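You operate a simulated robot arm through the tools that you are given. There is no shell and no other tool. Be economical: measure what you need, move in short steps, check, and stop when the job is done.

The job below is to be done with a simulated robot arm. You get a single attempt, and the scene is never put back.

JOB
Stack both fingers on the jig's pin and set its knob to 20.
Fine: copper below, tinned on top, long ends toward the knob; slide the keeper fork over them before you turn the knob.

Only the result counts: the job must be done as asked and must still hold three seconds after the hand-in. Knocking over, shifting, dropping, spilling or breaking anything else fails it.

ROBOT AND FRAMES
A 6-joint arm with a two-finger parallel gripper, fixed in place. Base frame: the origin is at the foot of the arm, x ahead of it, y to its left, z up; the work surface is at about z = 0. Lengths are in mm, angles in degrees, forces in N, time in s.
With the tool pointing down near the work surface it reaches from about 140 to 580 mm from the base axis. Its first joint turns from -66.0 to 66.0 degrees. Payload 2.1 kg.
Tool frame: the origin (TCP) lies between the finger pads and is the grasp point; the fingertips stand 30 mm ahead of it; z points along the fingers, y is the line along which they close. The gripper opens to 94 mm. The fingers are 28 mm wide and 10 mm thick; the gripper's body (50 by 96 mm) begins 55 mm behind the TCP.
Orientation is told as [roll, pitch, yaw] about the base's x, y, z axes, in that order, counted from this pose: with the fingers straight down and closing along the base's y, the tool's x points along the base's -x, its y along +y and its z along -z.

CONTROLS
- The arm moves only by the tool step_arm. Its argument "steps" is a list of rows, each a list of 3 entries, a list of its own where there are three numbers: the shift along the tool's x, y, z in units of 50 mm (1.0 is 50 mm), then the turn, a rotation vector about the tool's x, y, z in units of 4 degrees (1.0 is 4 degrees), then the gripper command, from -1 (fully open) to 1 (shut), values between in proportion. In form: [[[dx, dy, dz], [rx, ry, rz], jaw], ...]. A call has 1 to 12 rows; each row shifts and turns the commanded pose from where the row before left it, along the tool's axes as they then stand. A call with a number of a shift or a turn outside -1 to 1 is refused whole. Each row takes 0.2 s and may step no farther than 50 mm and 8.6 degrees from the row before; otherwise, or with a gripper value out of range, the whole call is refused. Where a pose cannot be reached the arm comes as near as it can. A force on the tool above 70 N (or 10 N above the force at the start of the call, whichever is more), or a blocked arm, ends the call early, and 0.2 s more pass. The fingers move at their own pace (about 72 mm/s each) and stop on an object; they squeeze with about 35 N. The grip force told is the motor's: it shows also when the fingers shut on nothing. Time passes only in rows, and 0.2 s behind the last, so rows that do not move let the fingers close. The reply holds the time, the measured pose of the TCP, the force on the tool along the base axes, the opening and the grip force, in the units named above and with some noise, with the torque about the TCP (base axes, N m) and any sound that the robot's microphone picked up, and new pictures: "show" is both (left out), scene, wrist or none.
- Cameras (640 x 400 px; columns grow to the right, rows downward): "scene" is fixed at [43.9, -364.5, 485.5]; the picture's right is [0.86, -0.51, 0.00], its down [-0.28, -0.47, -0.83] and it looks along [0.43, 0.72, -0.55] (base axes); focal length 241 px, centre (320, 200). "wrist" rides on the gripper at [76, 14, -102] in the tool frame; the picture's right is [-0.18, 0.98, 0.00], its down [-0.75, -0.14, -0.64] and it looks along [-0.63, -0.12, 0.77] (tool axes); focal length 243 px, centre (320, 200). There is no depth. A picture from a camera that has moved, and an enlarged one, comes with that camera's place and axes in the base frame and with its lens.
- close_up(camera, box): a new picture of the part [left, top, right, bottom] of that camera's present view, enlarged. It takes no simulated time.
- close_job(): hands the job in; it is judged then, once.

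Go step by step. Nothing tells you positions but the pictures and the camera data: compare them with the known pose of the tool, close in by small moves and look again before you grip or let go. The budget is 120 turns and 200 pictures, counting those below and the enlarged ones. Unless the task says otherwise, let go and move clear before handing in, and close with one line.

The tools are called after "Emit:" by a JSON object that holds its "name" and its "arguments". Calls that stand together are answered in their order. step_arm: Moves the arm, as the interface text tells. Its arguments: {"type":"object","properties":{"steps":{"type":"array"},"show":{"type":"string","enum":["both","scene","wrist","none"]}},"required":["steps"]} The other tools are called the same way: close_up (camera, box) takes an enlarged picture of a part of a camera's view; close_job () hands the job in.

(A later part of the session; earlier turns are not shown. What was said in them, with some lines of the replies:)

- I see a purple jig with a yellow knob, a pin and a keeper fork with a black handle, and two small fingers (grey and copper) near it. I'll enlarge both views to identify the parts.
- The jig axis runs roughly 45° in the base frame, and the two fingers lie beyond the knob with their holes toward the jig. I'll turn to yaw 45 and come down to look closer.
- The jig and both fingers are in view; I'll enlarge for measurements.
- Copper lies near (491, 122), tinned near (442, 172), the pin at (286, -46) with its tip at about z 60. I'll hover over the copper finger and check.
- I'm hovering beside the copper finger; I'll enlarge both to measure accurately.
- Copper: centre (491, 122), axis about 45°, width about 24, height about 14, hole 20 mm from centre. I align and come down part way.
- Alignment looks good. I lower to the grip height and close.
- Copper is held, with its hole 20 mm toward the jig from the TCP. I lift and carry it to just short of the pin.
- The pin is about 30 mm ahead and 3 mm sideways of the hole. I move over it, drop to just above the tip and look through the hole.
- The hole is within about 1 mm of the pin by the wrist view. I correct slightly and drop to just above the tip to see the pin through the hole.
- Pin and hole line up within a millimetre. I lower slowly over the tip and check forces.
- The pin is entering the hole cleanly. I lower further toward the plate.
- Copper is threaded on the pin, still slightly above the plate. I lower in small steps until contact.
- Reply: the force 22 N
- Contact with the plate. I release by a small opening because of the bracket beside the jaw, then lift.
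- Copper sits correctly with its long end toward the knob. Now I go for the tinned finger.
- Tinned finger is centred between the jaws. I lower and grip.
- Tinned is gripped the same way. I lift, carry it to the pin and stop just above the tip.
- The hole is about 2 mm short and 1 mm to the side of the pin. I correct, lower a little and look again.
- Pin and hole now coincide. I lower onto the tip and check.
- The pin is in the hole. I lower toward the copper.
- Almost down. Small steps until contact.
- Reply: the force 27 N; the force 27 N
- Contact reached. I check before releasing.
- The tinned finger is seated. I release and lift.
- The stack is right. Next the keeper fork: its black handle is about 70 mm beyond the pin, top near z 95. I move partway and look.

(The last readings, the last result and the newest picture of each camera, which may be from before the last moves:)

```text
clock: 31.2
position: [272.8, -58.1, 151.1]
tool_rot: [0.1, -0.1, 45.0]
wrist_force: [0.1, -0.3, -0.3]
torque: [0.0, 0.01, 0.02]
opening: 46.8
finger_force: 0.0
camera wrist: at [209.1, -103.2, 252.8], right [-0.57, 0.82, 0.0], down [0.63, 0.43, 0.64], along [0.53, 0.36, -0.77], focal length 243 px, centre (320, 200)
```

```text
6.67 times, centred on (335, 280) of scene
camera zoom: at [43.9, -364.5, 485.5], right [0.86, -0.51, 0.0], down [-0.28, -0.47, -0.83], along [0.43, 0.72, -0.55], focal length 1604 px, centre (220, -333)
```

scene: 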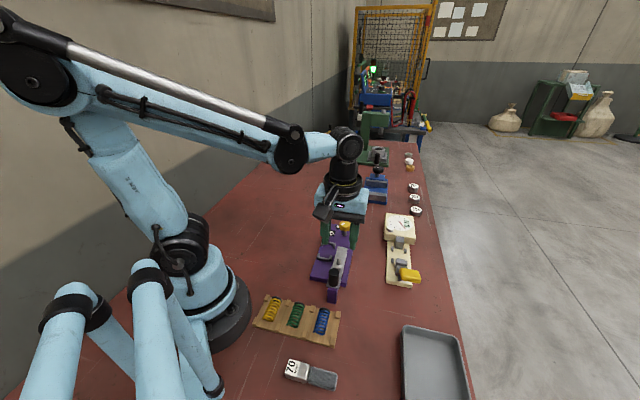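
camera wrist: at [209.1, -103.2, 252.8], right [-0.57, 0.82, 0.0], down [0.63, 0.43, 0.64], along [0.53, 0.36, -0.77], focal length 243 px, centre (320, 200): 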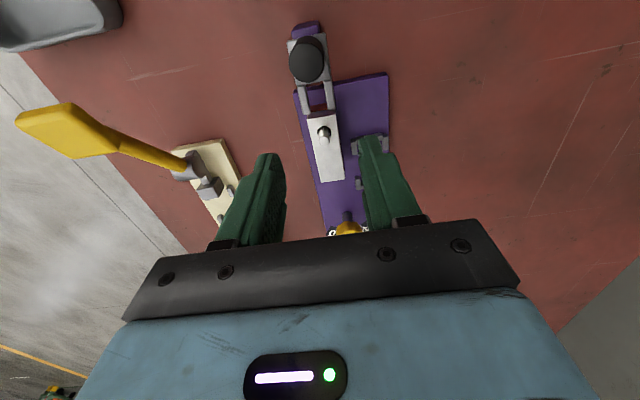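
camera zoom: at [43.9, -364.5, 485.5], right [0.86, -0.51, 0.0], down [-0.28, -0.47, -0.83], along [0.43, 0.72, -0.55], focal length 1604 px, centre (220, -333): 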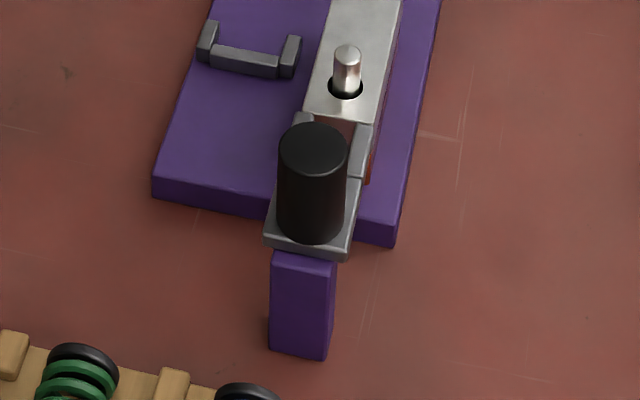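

The fork's handle is 50 mm ahead and the fork lines up with the pin. I move over the handle, descend and grip it.

Emit:
{"name": "step_arm", "arguments": {"steps": [[[0.5, 0.01, 0], [0, 0, 0], 0.0], [[0.5, 0.01, 0], [0, 0, 0], 0.0], [[0, 0, 0], [0, 0, 0], 0.0], [[0, 0, 0.4], [0, 0, 0], 0.0], [[0, 0, 0.3], [0, 0, 0], 0.0], [[0, 0, 0], [0, 0, 0], 0.0]]}}

Emit:
{"name": "close_up", "arguments": {"camera": "scene", "box": [300, 220, 370, 310]}}

```text
clock: 32.6
position: [237.1, -91.7, 116.4]
tool_rot: [0.1, 0.1, 45.0]
wrist_force: [-0.3, 0.3, -0.4]
torque: [0.01, -0.03, 0.02]
opening: 47.1
finger_force: 0.0
camera wrist: at [172.6, -136.9, 218.6], right [-0.57, 0.82, 0.0], down [0.63, 0.43, 0.64], along [0.53, 0.36, -0.77], focal length 243 px, centre (320, 200)
```

scene: 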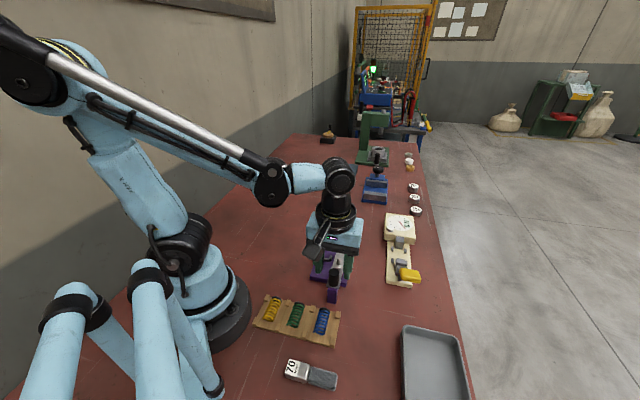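
wrist: 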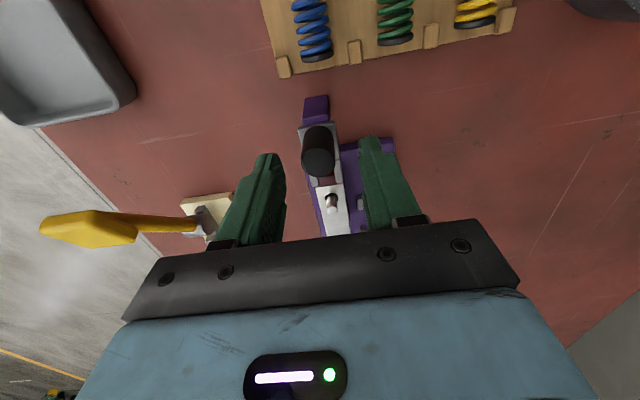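

```text
4.44 times, centred on (335, 265) of scene
camera zoom: at [43.9, -364.5, 485.5], right [0.86, -0.51, 0.0], down [-0.28, -0.47, -0.83], along [0.43, 0.72, -0.55], focal length 1069 px, centre (253, -89)
```

zoom: 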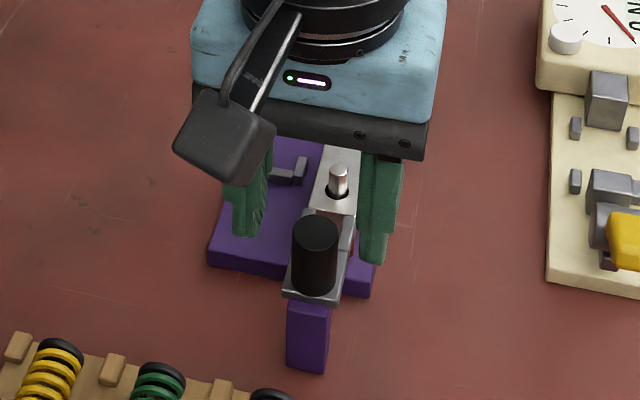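

The handle is centred laterally and 5 mm ahead. I adjust, descend and grip.

Emit:
{"name": "step_arm", "arguments": {"steps": [[[0.09, 0, 0.1], [0, 0, 0], 0.0], [[0, 0, 0.3], [0, 0, 0], 0.0], [[0, 0, 0.13], [0, 0, 0], 0.0], [[0, 0, 0], [0, 0, 0], 0.0], [[0, 0, 0], [0, 0, 0], 1], [[0, 0, 0], [0, 0, 0], 1], [[0, 0, 0], [0, 0, 0], 1]], "show": "wrist"}}

Emit:
{"name": "close_up", "arguments": {"camera": "wrist", "box": [250, 80, 390, 240]}}

```text
clock: 34.2
position: [234.9, -97.1, 88.2]
tool_rot: [-0.2, -0.1, 44.9]
wrist_force: [16.4, -13.1, -14.7]
torque: [-0.1, 0.17, -0.25]
opening: 24.4
finger_force: 44.9
camera wrist: at [170.2, -140.9, 190.9], right [-0.56, 0.83, 0.0], down [0.63, 0.43, 0.64], along [0.53, 0.36, -0.77], focal length 243 px, centre (320, 200)
```

wrist: 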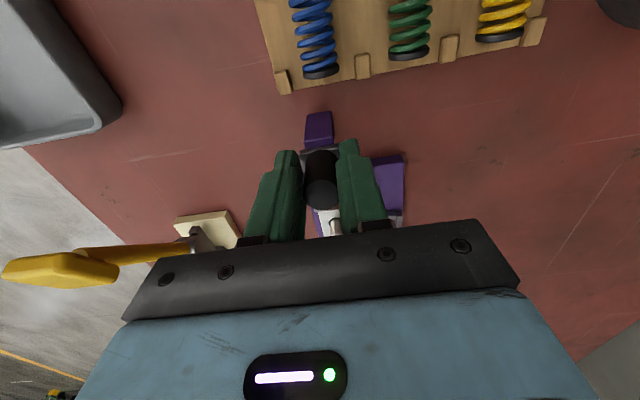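

```text
2.50 times, centred on (320, 160) of wrist
camera zoom: at [170.2, -140.9, 190.9], right [-0.56, 0.83, 0.0], down [0.63, 0.43, 0.64], along [0.53, 0.36, -0.77], focal length 606 px, centre (320, 300)
```

zoom: 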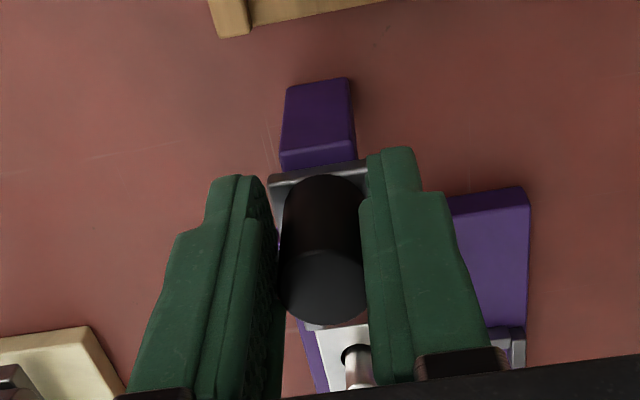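

The handle is gripped with some side load; I relieve it with a 1 mm shift.

Emit:
{"name": "step_arm", "arguments": {"steps": [[[0, -0.02, 0], [0, 0, 0], 1], [[0, 0, 0], [0, 0, 0], 1], [[0, 0, 0], [0, 0, 0], 1]], "show": "none"}}

```text
clock: 35.0
position: [236.1, -96.7, 89.8]
tool_rot: [0.1, -0.1, 45.2]
wrist_force: [15.8, -0.5, 9.0]
torque: [-0.42, 0.42, 0.0]
opening: 24.3
finger_force: 45.0
```

Load reduced. I slide the fork toward the pin in small steps and watch the force.

Emit:
{"name": "step_arm", "arguments": {"steps": [[[-0.04, -0.01, 0], [0, 0, 0], 1], [[-0.08, 0, 0], [0, 0, 0], 1], [[-0.08, 0, 0], [0, 0, 0], 1], [[0, 0, 0], [0, 0, 0], 1]], "show": "scene"}}

Emit:
{"name": "close_up", "arguments": {"camera": "scene", "box": [310, 240, 360, 310]}}

```text
clock: 36.0
position: [242.3, -88.8, 89.4]
tool_rot: [0.1, 0.1, 45.0]
wrist_force: [2.4, -4.0, 2.4]
torque: [-0.55, 0.56, -0.04]
opening: 24.3
finger_force: 45.1
```

scene: 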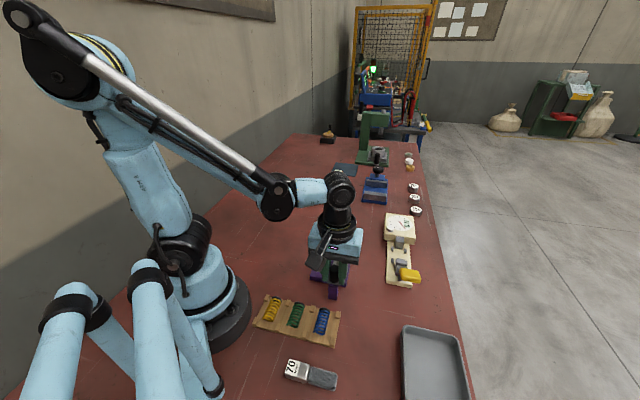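

```text
5.71 times, centred on (335, 275) of scene
camera zoom: at [43.9, -364.4, 485.5], right [0.86, -0.51, 0.0], down [-0.28, -0.47, -0.83], along [0.43, 0.72, -0.55], focal length 1375 px, centre (234, -229)
```

zoom: 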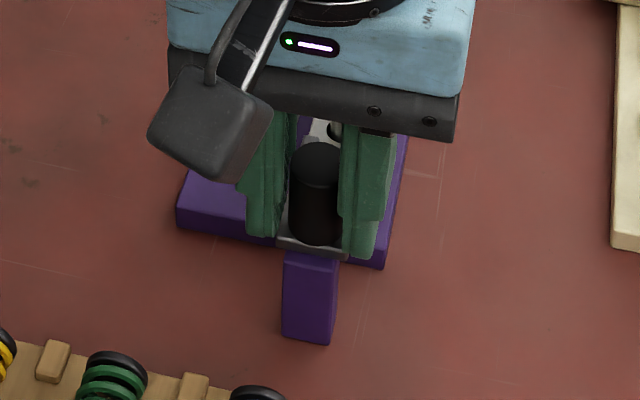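

The fork slides easily. I continue another 20 mm.

Emit:
{"name": "step_arm", "arguments": {"steps": [[[-0.1, 0, 0], [0, 0, 0], 1], [[-0.1, 0, 0], [0, 0, 0], 1], [[-0.1, 0, 0], [0, 0, 0], 1], [[-0.1, 0, 0], [0, 0, 0], 1], [[0, 0, 0], [0, 0, 0], 1]], "show": "wrist"}}

Emit:
{"name": "close_up", "arguments": {"camera": "wrist", "box": [250, 80, 390, 240]}}

```text
clock: 37.2
position: [257.7, -75.6, 88.7]
tool_rot: [0.0, -0.1, 45.0]
wrist_force: [3.1, -2.9, 7.1]
torque: [0.47, -0.47, -0.03]
opening: 24.1
finger_force: 44.9
camera wrist: at [191.9, -119.8, 190.7], right [-0.57, 0.82, 0.0], down [0.63, 0.43, 0.64], along [0.53, 0.36, -0.77], focal length 243 px, centre (320, 200)
```

wrist: 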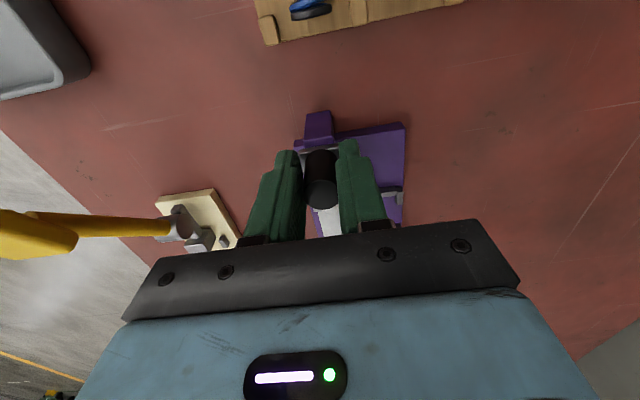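

```text
2.50 times, centred on (320, 160) of wrist
camera zoom: at [191.9, -119.8, 190.7], right [-0.57, 0.82, 0.0], down [0.63, 0.43, 0.64], along [0.53, 0.36, -0.77], focal length 606 px, centre (320, 300)
```

zoom: 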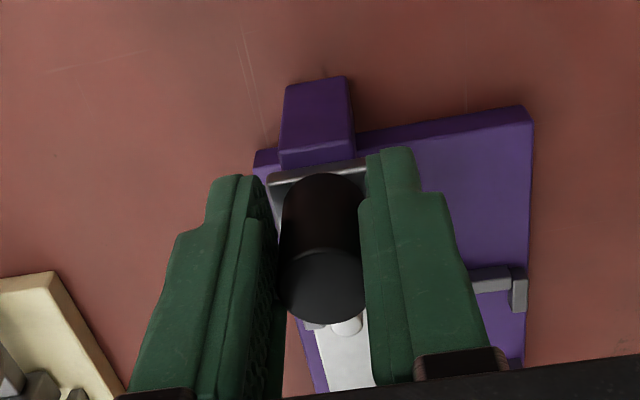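

The fork is about 30 mm in, with its tips just past the pin. I continue carefully until it is well home or stops.

Emit:
{"name": "step_arm", "arguments": {"steps": [[[-0.06, 0, 0], [0, 0, 0], 1], [[-0.04, 0, 0], [0, 0, 0], 1], [[0, 0, 0], [0, 0, 0], 1]], "show": "none"}}

Emit:
{"name": "close_up", "arguments": {"camera": "wrist", "box": [280, 100, 380, 240]}}

Emit:
{"name": "close_up", "arguments": {"camera": "scene", "box": [310, 230, 360, 300]}}

```text
clock: 38.0
position: [260.8, -71.9, 87.4]
tool_rot: [0.1, 0.0, 45.1]
wrist_force: [0.6, 0.7, 20.3]
torque: [0.31, -0.28, 0.02]
opening: 23.9
finger_force: 44.9
```

```text
2.86 times, centred on (330, 170) of wrist
camera zoom: at [195.4, -116.6, 190.7], right [-0.57, 0.82, 0.0], down [0.63, 0.43, 0.64], along [0.53, 0.36, -0.77], focal length 693 px, centre (291, 286)
```

zoom: 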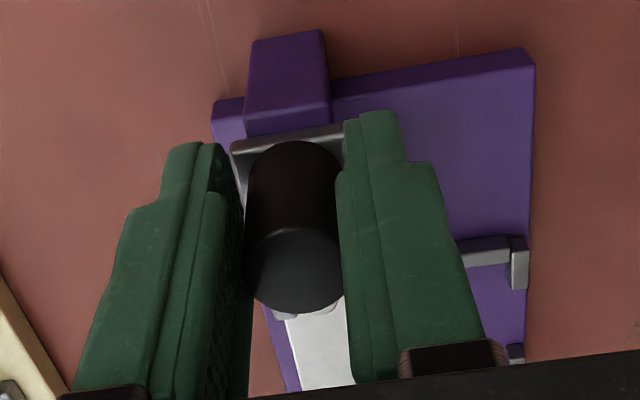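

```text
5.71 times, centred on (335, 265) of scene
camera zoom: at [43.8, -364.4, 485.5], right [0.86, -0.51, 0.0], down [-0.28, -0.47, -0.83], along [0.43, 0.72, -0.55], focal length 1375 px, centre (234, -171)
```

zoom: 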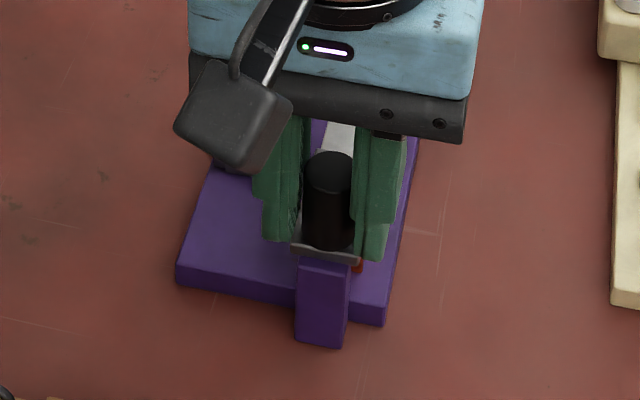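

Vertical force is rising, so I release the handle, lift clear and inspect.

Emit:
{"name": "step_arm", "arguments": {"steps": [[[0, 0, 0], [0, 0, 0], 0.0], [[0, 0, 0], [0, 0, 0], 0.0], [[0, 0, -0.3], [0, 0, 0], 0.0], [[0, 0, -0.7], [0, 0, 0], 0.0], [[-0.5, 0, -0.4], [0, 0, 0], 0.0], [[-0.5, 0, 0], [0, 0, 0], 0.0], [[-0.4, 0, 0], [0, 0, 0], 0.0], [[0, 0, 0], [0, 0, 0], 0.0]]}}

Emit:
{"name": "close_up", "arguments": {"camera": "wrist", "box": [220, 0, 420, 160]}}

Emit:
{"name": "close_up", "arguments": {"camera": "scene", "box": [310, 230, 360, 300]}}

```text
clock: 39.8
position: [309.2, -22.2, 159.2]
tool_rot: [0.0, 0.0, 45.0]
wrist_force: [0.5, -1.0, -0.1]
torque: [0.0, 0.0, 0.03]
opening: 47.1
finger_force: 0.1
camera wrist: at [244.8, -66.4, 260.7], right [-0.57, 0.82, 0.0], down [0.63, 0.43, 0.64], along [0.53, 0.36, -0.77], focal length 243 px, centre (320, 200)
```

scene: 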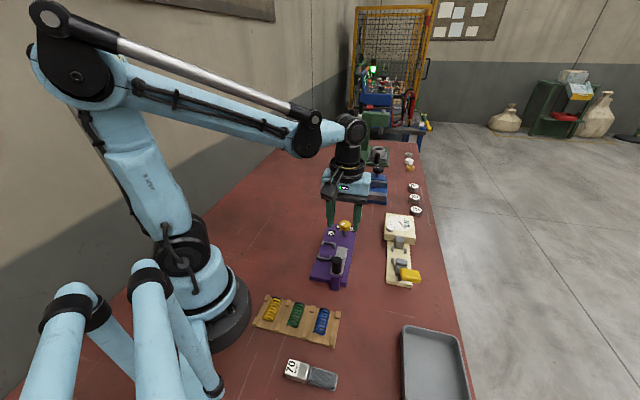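
wrist: 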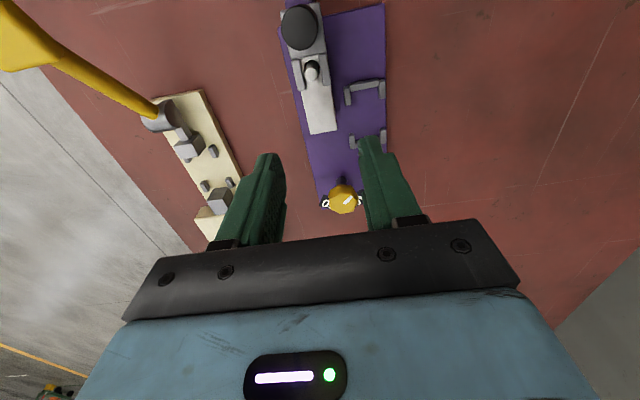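

```text
2.50 times, centred on (320, 80) of wrist
camera zoom: at [244.8, -66.4, 260.7], right [-0.57, 0.82, 0.0], down [0.63, 0.43, 0.64], along [0.53, 0.36, -0.77], focal length 606 px, centre (320, 500)
```

zoom: 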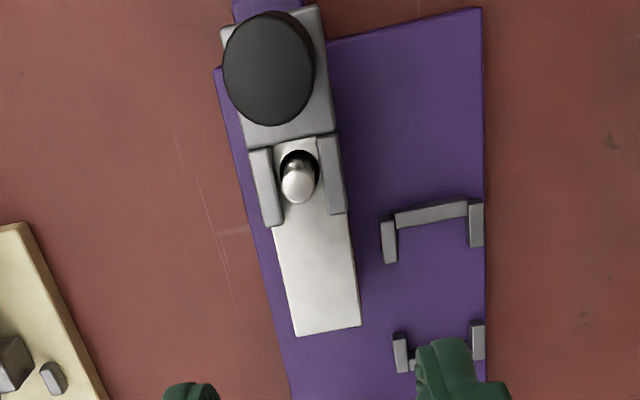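

```text
5.71 times, centred on (335, 265) of scene
camera zoom: at [43.9, -364.5, 485.5], right [0.86, -0.51, 0.0], down [-0.28, -0.47, -0.83], along [0.43, 0.72, -0.55], focal length 1375 px, centre (234, -171)
```

zoom: 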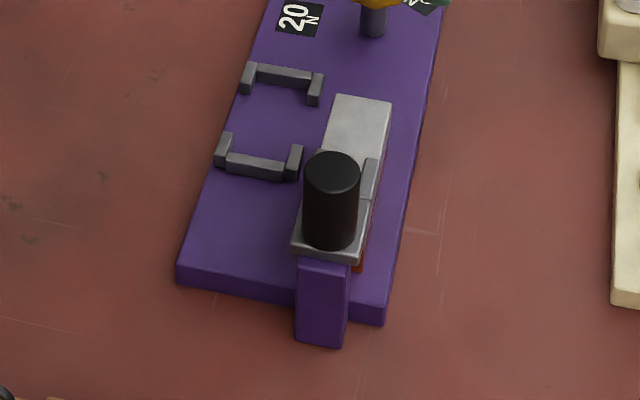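

The fork straddles the pin over both fingers, with about 5 mm left to its bridge. I'll nudge it from behind with closed fingers until it meets a light stop.

Emit:
{"name": "step_arm", "arguments": {"steps": [[[0.7, 0, 0], [0, 0, 0], 1], [[0.7, 0, 0], [0, 0, 0], 1], [[0.65, 0, 0], [0, 0, 0], 1], [[0, 0, 0], [0, 0, 0], 1], [[0, 0, 0.4], [0, 0, 0], 1], [[0, 0, 0.4], [0, 0, 0], 1], [[0, 0, 0.55], [0, 0, 0], 1], [[0, 0, 0], [0, 0, 0], 1]]}}

```text
clock: 41.6
position: [236.7, -94.7, 91.7]
tool_rot: [0.0, 0.0, 45.1]
wrist_force: [0.8, -0.2, 0.2]
torque: [0.01, -0.01, -0.02]
opening: 0.0
finger_force: 33.1
camera wrist: at [171.9, -139.3, 193.5], right [-0.57, 0.82, 0.0], down [0.63, 0.43, 0.64], along [0.53, 0.36, -0.77], focal length 243 px, centre (320, 200)
```

scene: 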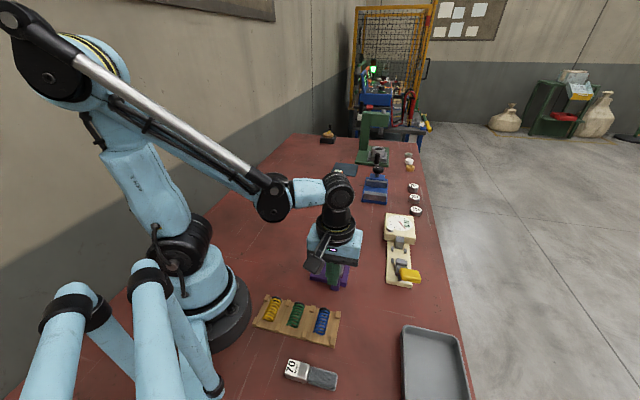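
wrist: 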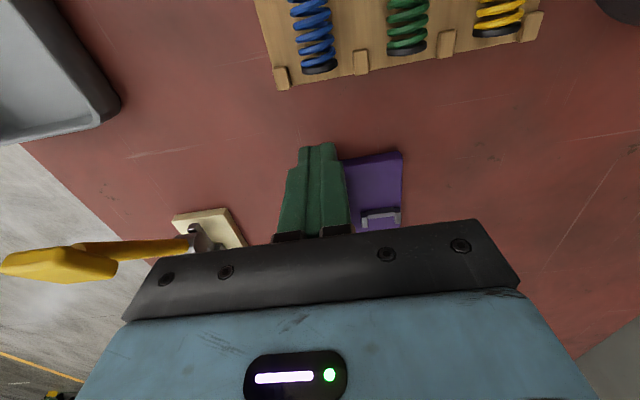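

Emit:
{"name": "step_arm", "arguments": {"steps": [[[-0.1, 0, 0], [0, 0, 0], 1], [[-0.08, 0, 0], [0, 0, 0], 1], [[-0.04, 0, 0], [0, 0, 0], 1], [[0, 0, 0], [0, 0, 0], 1]], "show": "none"}}

Emit:
{"name": "step_arm", "arguments": {"steps": [[[-0.04, 0, 0], [0, 0, 0], 1], [[0, 0, 0], [0, 0, 0], 1]], "show": "none"}}

Emit:
{"name": "step_arm", "arguments": {"steps": [[[-0.04, 0, 0], [0, 0, 0], 1], [[0, 0, 0], [0, 0, 0], 1]], "show": "none"}}

```text
clock: 42.6
position: [244.5, -87.0, 92.5]
tool_rot: [0.0, 0.0, 45.1]
wrist_force: [0.0, -0.1, 0.0]
torque: [0.0, 0.01, -0.02]
opening: 0.1
finger_force: 32.8
```

```text
clock: 43.2
position: [246.3, -85.3, 91.3]
tool_rot: [0.0, 0.0, 45.1]
wrist_force: [0.6, -0.4, 0.4]
torque: [0.0, -0.01, -0.03]
opening: 0.0
finger_force: 33.0
```

```text
clock: 43.8
position: [246.0, -84.3, 92.2]
tool_rot: [-0.1, 0.0, 45.0]
wrist_force: [-1.2, -0.6, -1.4]
torque: [-0.02, -0.02, 0.0]
opening: 0.0
finger_force: 32.9
```

Emit:
{"name": "step_arm", "arguments": {"steps": [[[-0.04, 0, 0], [0, 0, 0], 1], [[0, 0, 0], [0, 0, 0], 1]], "show": "none"}}

Emit:
{"name": "step_arm", "arguments": {"steps": [[[-0.04, 0, 0], [0, 0, 0], 1], [[0, 0, 0], [0, 0, 0], 1]], "show": "wrist"}}

```text
clock: 44.4
position: [246.6, -84.2, 92.1]
tool_rot: [0.1, 0.4, 44.9]
wrist_force: [-23.1, -18.8, 6.8]
torque: [0.16, 0.15, 0.01]
opening: 0.2
finger_force: 32.1
```

```text
clock: 45.0
position: [247.5, -84.6, 91.9]
tool_rot: [0.1, 0.9, 44.9]
wrist_force: [-39.8, -31.5, 18.4]
torque: [-0.09, -0.13, 0.06]
opening: 0.1
finger_force: 33.0
camera wrist: at [183.6, -127.3, 194.4], right [-0.56, 0.83, 0.0], down [0.64, 0.44, 0.63], along [0.52, 0.35, -0.78], focal length 243 px, centre (320, 200)
```

wrist: 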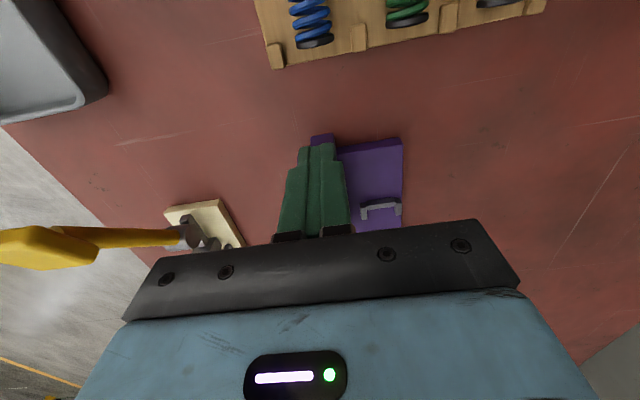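

The fork is at its hard stop. I back off, lift and go above the knob.

Emit:
{"name": "step_arm", "arguments": {"steps": [[[0.1, 0, 0], [0, 0, 0], 1], [[0.1, 0, 0], [0, 0, 0], 1], [[0, 0, -0.7], [0, 0, 0], 0.0], [[0, 0, -0.7], [0, 0, 0], 0.0], [[-0.95, 0.05, 0], [0, 0, 0], -0.2], [[-0.95, 0.05, 0], [0, 0, 0], -0.2], [[-0.95, 0.05, 0], [0, 0, 0], -0.2], [[-0.55, 0.03, 0], [0, 0, 0], -0.2], [[0, 0, 0], [0, 0, 0], -0.2], [[0, 0, 0], [0, 0, 0], -0.2]]}}

Emit:
{"name": "close_up", "arguments": {"camera": "wrist", "box": [250, 60, 390, 200]}}

Emit:
{"name": "close_up", "arguments": {"camera": "scene", "box": [310, 215, 370, 305]}}

```text
clock: 47.2
position: [355.3, 38.5, 162.3]
tool_rot: [0.0, 0.0, 45.1]
wrist_force: [-0.4, -0.1, -1.0]
torque: [-0.02, -0.01, -0.01]
opening: 56.5
finger_force: 0.1
camera wrist: at [290.9, -6.4, 264.3], right [-0.57, 0.82, 0.0], down [0.63, 0.43, 0.64], along [0.53, 0.36, -0.77], focal length 243 px, centre (320, 200)
```

scene: 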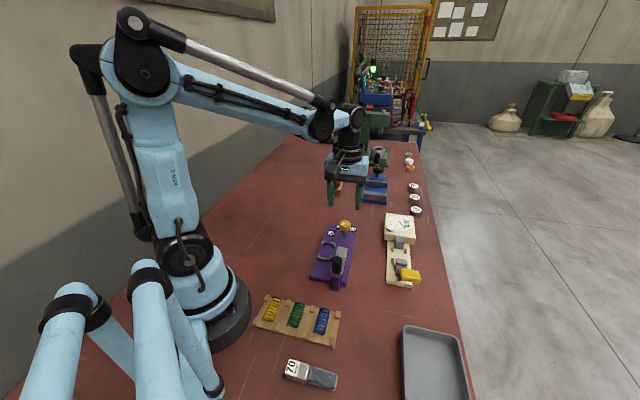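
wrist: 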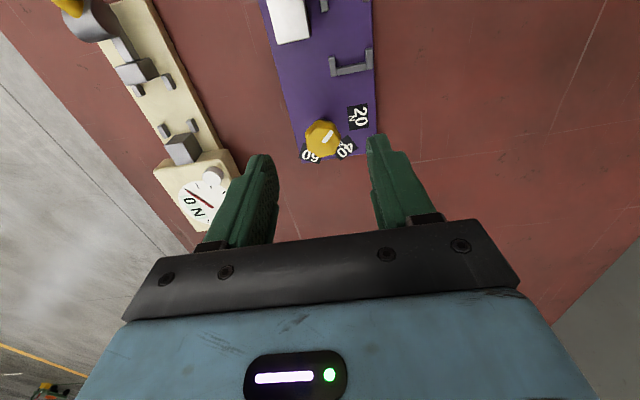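

```text
2.86 times, centred on (320, 130) of wrist
camera zoom: at [290.9, -6.4, 264.3], right [-0.57, 0.82, 0.0], down [0.63, 0.43, 0.64], along [0.53, 0.36, -0.77], focal length 693 px, centre (320, 400)
```

zoom: 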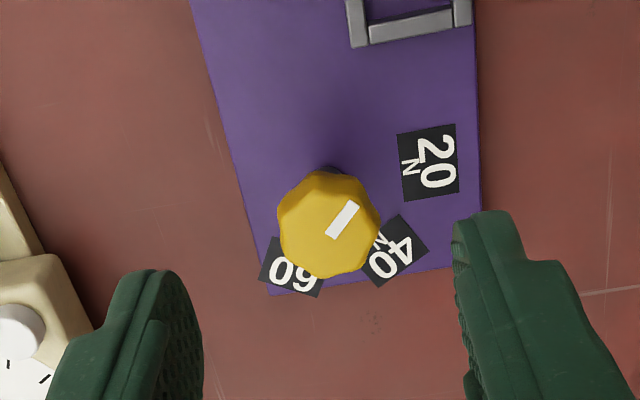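

```text
4.44 times, centred on (340, 260) of scene
camera zoom: at [43.9, -364.5, 485.5], right [0.86, -0.51, 0.0], down [-0.28, -0.47, -0.83], along [0.43, 0.72, -0.55], focal length 1069 px, centre (231, -67)
```

zoom: 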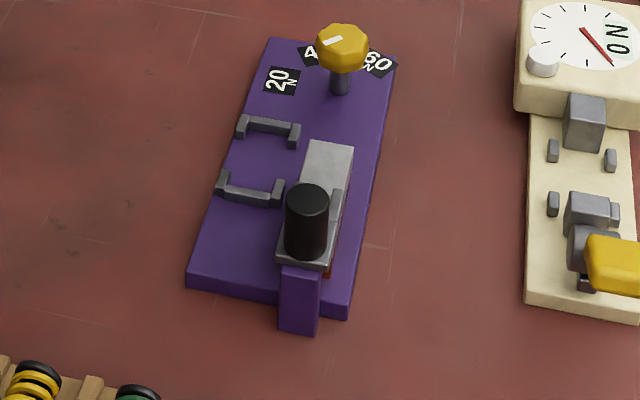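

The dial reads 20, 40, 60 at 60° spacings, the knob is centred near (374, 55) with its top at z 59, and its pointer is about 40° short of 20. I move over the knob and come down above it.

Emit:
{"name": "step_arm", "arguments": {"steps": [[[-0.51, -0.03, 0.2], [0, 0, 0], -0.2], [[0, 0, 0.5], [0, 0, 0], -0.2], [[0, 0, 0.5], [0, 0, 0], -0.2], [[0, 0, 0], [0, 0, 0], -0.2], [[0, 0, 0], [0, 0, 0], -0.2]], "show": "wrist"}}

Emit:
{"name": "close_up", "arguments": {"camera": "wrist", "box": [250, 60, 390, 200]}}

```text
clock: 48.4
position: [375.7, 54.8, 102.0]
tool_rot: [0.0, 0.0, 45.0]
wrist_force: [-0.1, -0.5, -0.3]
torque: [-0.01, -0.01, 0.0]
opening: 56.3
finger_force: 0.2
camera wrist: at [310.9, 10.8, 203.1], right [-0.57, 0.82, 0.0], down [0.63, 0.43, 0.64], along [0.53, 0.36, -0.77], focal length 243 px, centre (320, 200)
```

wrist: 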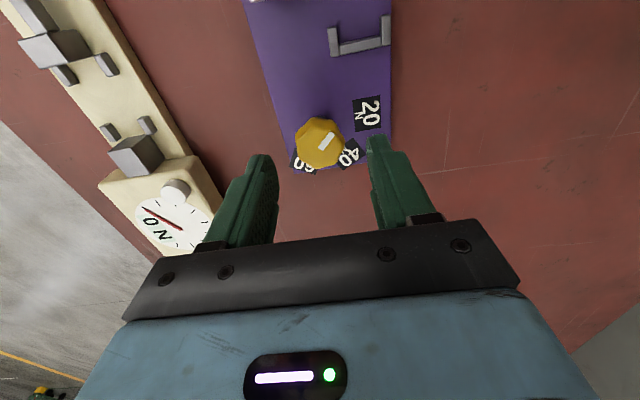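

```text
2.86 times, centred on (320, 130) of wrist
camera zoom: at [310.9, 10.8, 203.1], right [-0.57, 0.82, 0.0], down [0.63, 0.43, 0.64], along [0.53, 0.36, -0.77], focal length 693 px, centre (320, 400)
```

zoom: 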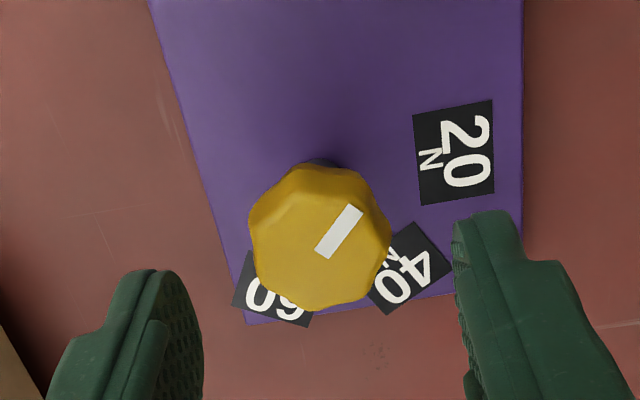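

Knob is centred under the tool; the pointer is at about 44° and the 20 mark at about 89° in the tool frame, so it needs a 45° turn. I descend and grip.

Emit:
{"name": "step_arm", "arguments": {"steps": [[[0, 0, 0.3], [0, 0, 0], -0.2], [[0, 0, 0.3], [0, 0, 0], -0.2], [[0, 0, 0], [0, 0, 0], -0.2], [[0, 0, 0], [0, 0, 0], 1], [[0, 0, 0], [0, 0, 0], 1], [[0, 0, 0], [0, 0, 0], 1]], "show": "wrist"}}

Emit:
{"name": "close_up", "arguments": {"camera": "wrist", "box": [250, 80, 390, 220]}}

```text
clock: 49.8
position: [377.3, 55.7, 71.0]
tool_rot: [0.0, 0.0, 44.9]
wrist_force: [8.1, -3.2, -12.4]
torque: [0.03, 0.37, 0.0]
opening: 33.4
finger_force: 45.1
camera wrist: at [311.4, 11.1, 173.1], right [-0.56, 0.83, 0.0], down [0.63, 0.43, 0.64], along [0.53, 0.36, -0.77], focal length 243 px, centre (320, 200)
```

wrist: 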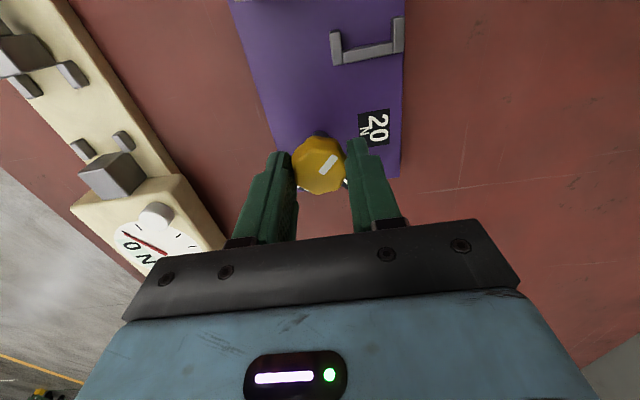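

```text
2.86 times, centred on (320, 150) of wrist
camera zoom: at [311.4, 11.1, 173.1], right [-0.56, 0.83, 0.0], down [0.63, 0.43, 0.64], along [0.53, 0.36, -0.77], focal length 693 px, centre (320, 343)
```

zoom: 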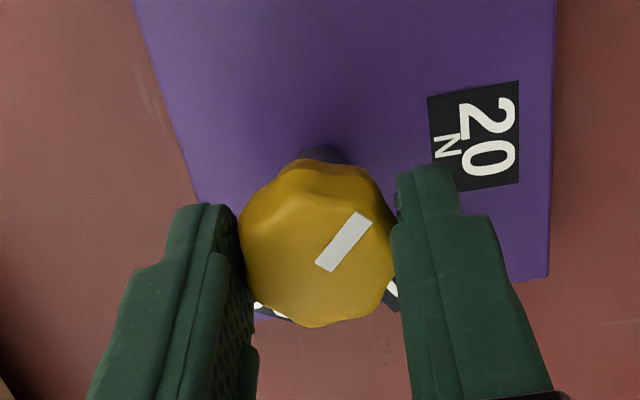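

Grip is good. I turn 20° first and check that the knob follows.

Emit:
{"name": "step_arm", "arguments": {"steps": [[[0, 0, 0], [0, 0, 1], 1], [[0, 0, 0], [0, 0, 1], 1], [[0, 0, 0], [0, 0, 1], 1], [[0, 0, 0], [0, 0, 1], 1], [[0, 0, 0], [0, 0, 1], 1], [[0, 0, 0], [0, 0, 0], 1]], "show": "none"}}

Emit:
{"name": "close_up", "arguments": {"camera": "wrist", "box": [250, 80, 390, 220]}}

```text
clock: 51.2
position: [376.9, 55.6, 71.5]
tool_rot: [0.1, -0.1, 25.0]
wrist_force: [9.6, 11.9, -18.6]
torque: [-0.17, -0.54, 0.02]
opening: 33.3
finger_force: 44.9
```

```text
2.86 times, centred on (320, 150) of wrist
camera zoom: at [300.3, 35.2, 173.1], right [-0.25, 0.97, 0.0], down [0.74, 0.19, 0.64], along [0.62, 0.16, -0.77], focal length 693 px, centre (320, 343)
```

zoom: 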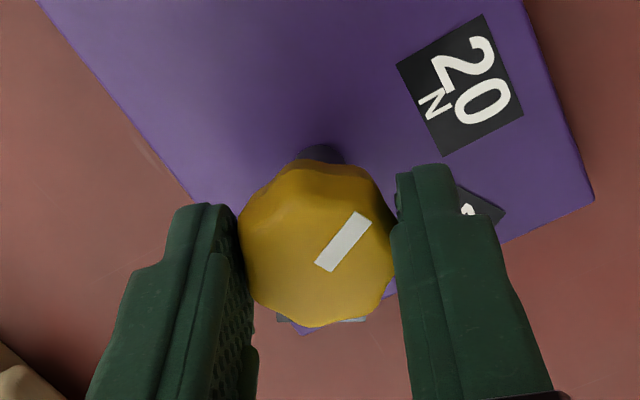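

The knob follows. I turn the remaining 25°.

Emit:
{"name": "step_arm", "arguments": {"steps": [[[0, 0, 0], [0, 0, 1], 1], [[0, 0, 0], [0, 0, 1], 1], [[0, 0, 0], [0, 0, 1], 1], [[0, 0, 0], [0, 0, 1], 1], [[0, 0, 0], [0, 0, 1], 1], [[0, 0, 0], [0, 0, 1], 1], [[0, 0, 0], [0, 0, 0.2], 1], [[0, 0, 0], [0, 0, 0], 1]], "show": "none"}}

Emit:
{"name": "close_up", "arguments": {"camera": "wrist", "box": [250, 60, 390, 220]}}

```text
clock: 53.0
position: [375.5, 56.0, 71.9]
tool_rot: [0.1, -0.1, 0.3]
wrist_force: [14.7, 12.7, 19.2]
torque: [-0.01, 0.6, 0.0]
opening: 33.2
finger_force: 44.9
```

```text
2.50 times, centred on (320, 140) of wrist
camera zoom: at [299.0, 68.6, 173.1], right [0.18, 0.98, 0.0], down [0.75, -0.14, 0.64], along [0.63, -0.12, -0.77], focal length 606 px, centre (320, 350)
```

zoom: 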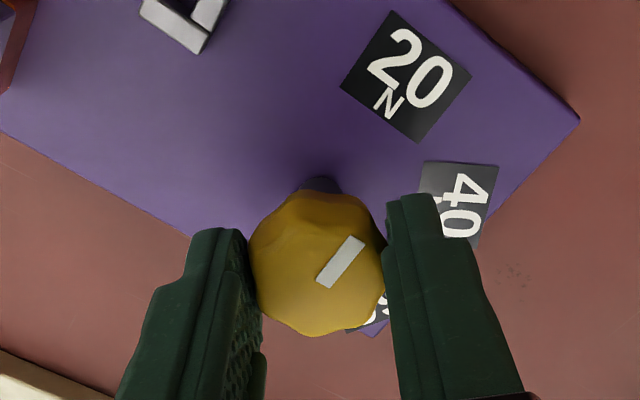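

The pointer and the 20 mark both read about 44°, so they are aligned. I release, lift and check.

Emit:
{"name": "step_arm", "arguments": {"steps": [[[0, 0, 0], [0, 0, 0], -0.1], [[0, 0, 0], [0, 0, 0], -0.1], [[0, 0, -0.2], [0, 0, 0], -0.1], [[0, 0, -0.5], [0, 0, 0], -0.2], [[0, 0, -0.8], [0, 0, 0], -0.2], [[0, 0, -0.8], [0, 0, 0], -0.2], [[0, 0, 0], [0, 0, 0], -0.2], [[0, 0, 0], [0, 0, 0], -0.2]], "show": "wrist"}}

Emit:
{"name": "close_up", "arguments": {"camera": "wrist", "box": [260, 70, 400, 200]}}

Emit:
{"name": "close_up", "arguments": {"camera": "scene", "box": [310, 215, 370, 305]}}

```text
clock: 54.8
position: [375.5, 55.2, 186.7]
tool_rot: [0.1, 0.1, 0.2]
wrist_force: [0.8, 0.1, 0.4]
torque: [-0.01, 0.01, 0.01]
opening: 56.7
finger_force: 0.1
camera wrist: at [299.5, 68.8, 288.1], right [0.18, 0.98, 0.0], down [0.75, -0.14, 0.64], along [0.63, -0.12, -0.77], focal length 243 px, centre (320, 200)
```

wrist: 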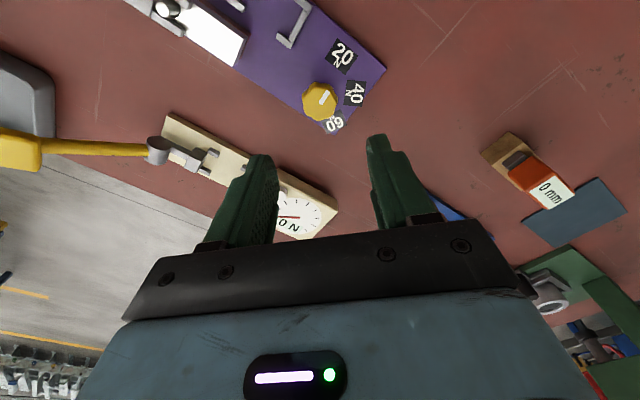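

```text
3.08 times, centred on (330, 135) of wrist
camera zoom: at [299.5, 68.8, 288.1], right [0.18, 0.98, 0.0], down [0.75, -0.14, 0.64], along [0.63, -0.12, -0.77], focal length 746 px, centre (289, 400)
```

zoom: 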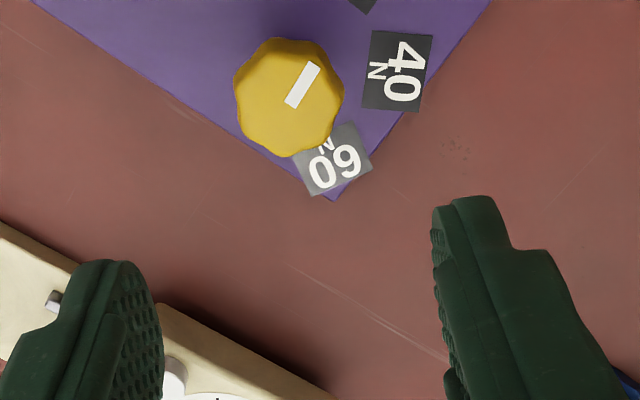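

```text
4.44 times, centred on (340, 260) of scene
camera zoom: at [43.9, -364.5, 485.5], right [0.86, -0.51, 0.0], down [-0.28, -0.47, -0.83], along [0.43, 0.72, -0.55], focal length 1069 px, centre (231, -67)
```

zoom: 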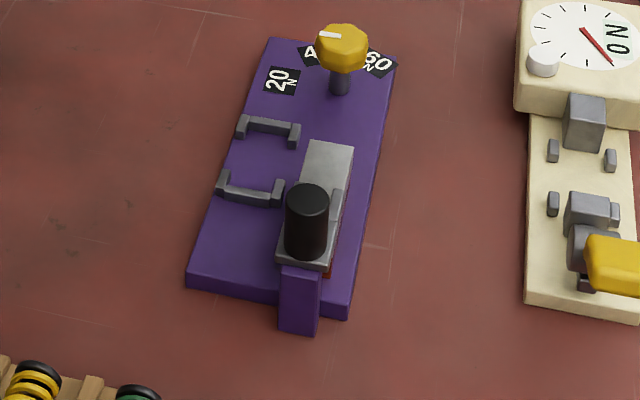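

The knob's reading needs a closer look, as two estimates differ by a few degrees. I come down again above it, without touching.

Emit:
{"name": "step_arm", "arguments": {"steps": [[[0, 0, 0.6], [0, 0, 0], -0.2], [[0, 0, 0.6], [0, 0, 0], -0.2], [[0, 0, 0.45], [0, 0, 0], -0.2], [[0, 0, 0], [0, 0, 0], -0.2], [[0, 0, 0], [0, 0, 0], -0.2]], "show": "none"}}

Emit:
{"name": "close_up", "arguments": {"camera": "wrist", "box": [260, 50, 400, 190]}}

Emit:
{"name": "close_up", "arguments": {"camera": "scene", "box": [325, 215, 365, 245]}}

```text
clock: 56.0
position: [376.2, 55.9, 104.3]
tool_rot: [0.0, 0.0, 0.2]
wrist_force: [0.7, 0.1, -0.3]
torque: [0.01, 0.02, 0.04]
opening: 56.5
finger_force: 0.1
```

```text
2.86 times, centred on (330, 120) of wrist
camera zoom: at [299.4, 69.5, 205.8], right [0.18, 0.98, 0.0], down [0.75, -0.14, 0.64], along [0.63, -0.12, -0.77], focal length 693 px, centre (291, 429)
```

zoom: 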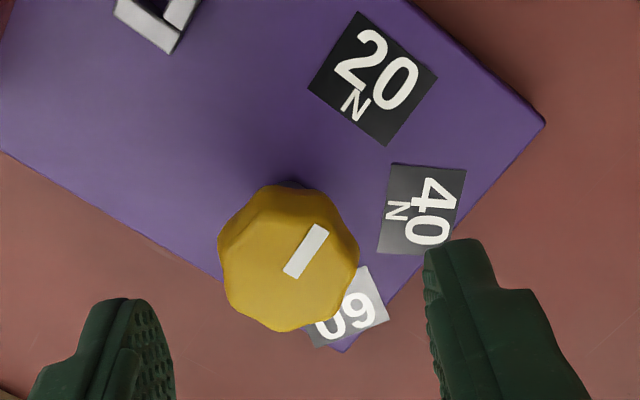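

```text
13.33 times, centred on (345, 230) of scene
camera zoom: at [43.9, -364.5, 485.5], right [0.86, -0.51, 0.0], down [-0.28, -0.47, -0.83], along [0.43, 0.72, -0.55], focal length 3208 px, centre (-13, -200)
```

zoom: 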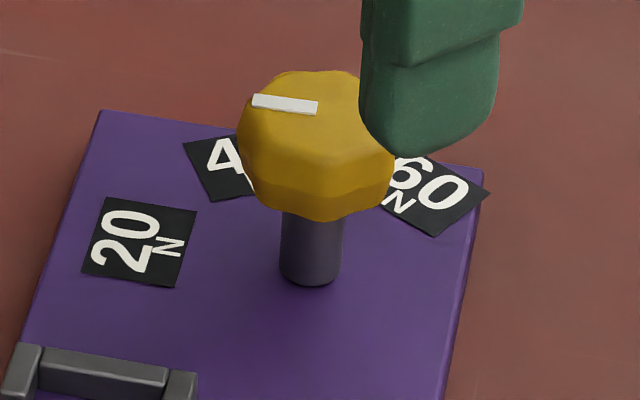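

Close up, the pointer (43–44°) and the 20 mark (about 45°) agree. I lift clear and take a last look.

Emit:
{"name": "step_arm", "arguments": {"steps": [[[0, 0, -0.8], [0, 0, 0], -0.2], [[0, 0, -0.8], [0, 0, 0], -0.2], [[0.8, 0, -0.5], [0, 0, 0], -0.2], [[0.8, 0, -0.5], [0, 0, 0], -0.2], [[0.8, 0, 0], [0, 0, 0], -0.2], [[0, 0, 0], [0, 0, 0], -0.2]]}}

Emit:
{"name": "close_up", "arguments": {"camera": "wrist", "box": [180, 20, 420, 190]}}

```text
clock: 57.4
position: [256.9, 55.6, 233.9]
tool_rot: [0.0, 0.0, 0.1]
wrist_force: [0.2, -0.8, 0.1]
torque: [0.03, -0.01, 0.04]
opening: 56.3
finger_force: 0.0
camera wrist: at [179.4, 69.3, 335.8], right [0.18, 0.98, 0.0], down [0.75, -0.14, 0.64], along [0.63, -0.12, -0.77], focal length 243 px, centre (320, 200)
```

scene: 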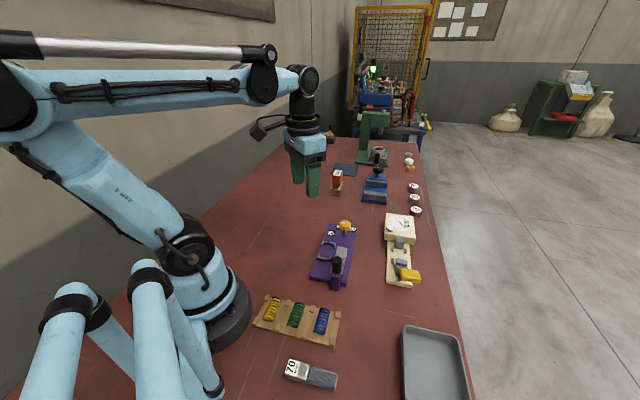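
wrist: 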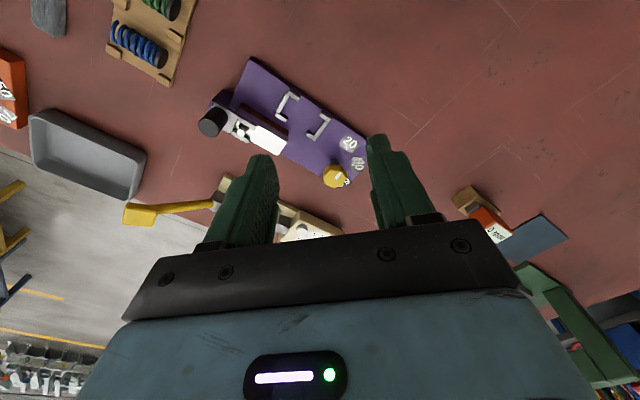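

```text
2.35 times, centred on (300, 105) of wrist
camera zoom: at [179.4, 69.3, 335.8], right [0.18, 0.98, 0.0], down [0.75, -0.14, 0.64], along [0.63, -0.12, -0.77], focal length 571 px, centre (367, 424)
```

zoom: 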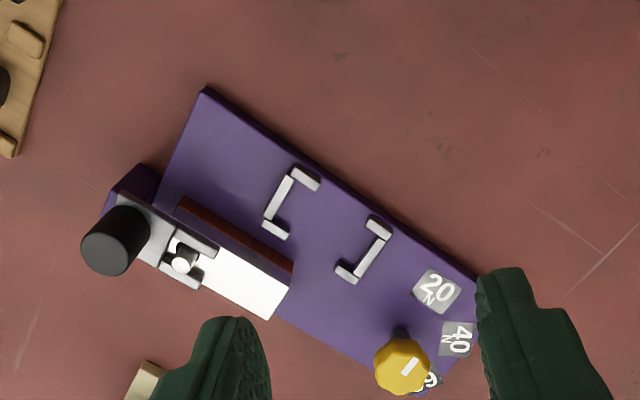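

Everything looks in place: copper below, tinned on top, fork home over them, knob at 20, and the arm clear. I hand it in.

Emit:
{"name": "close_job", "arguments": {}}

```text
The job is handed in.
```

I handed the job in with copper below and tinned on top on the pin, long ends toward the knob. The keeper fork is pushed to its stop over them, and the knob points at 20 (within about 2° by the camera).
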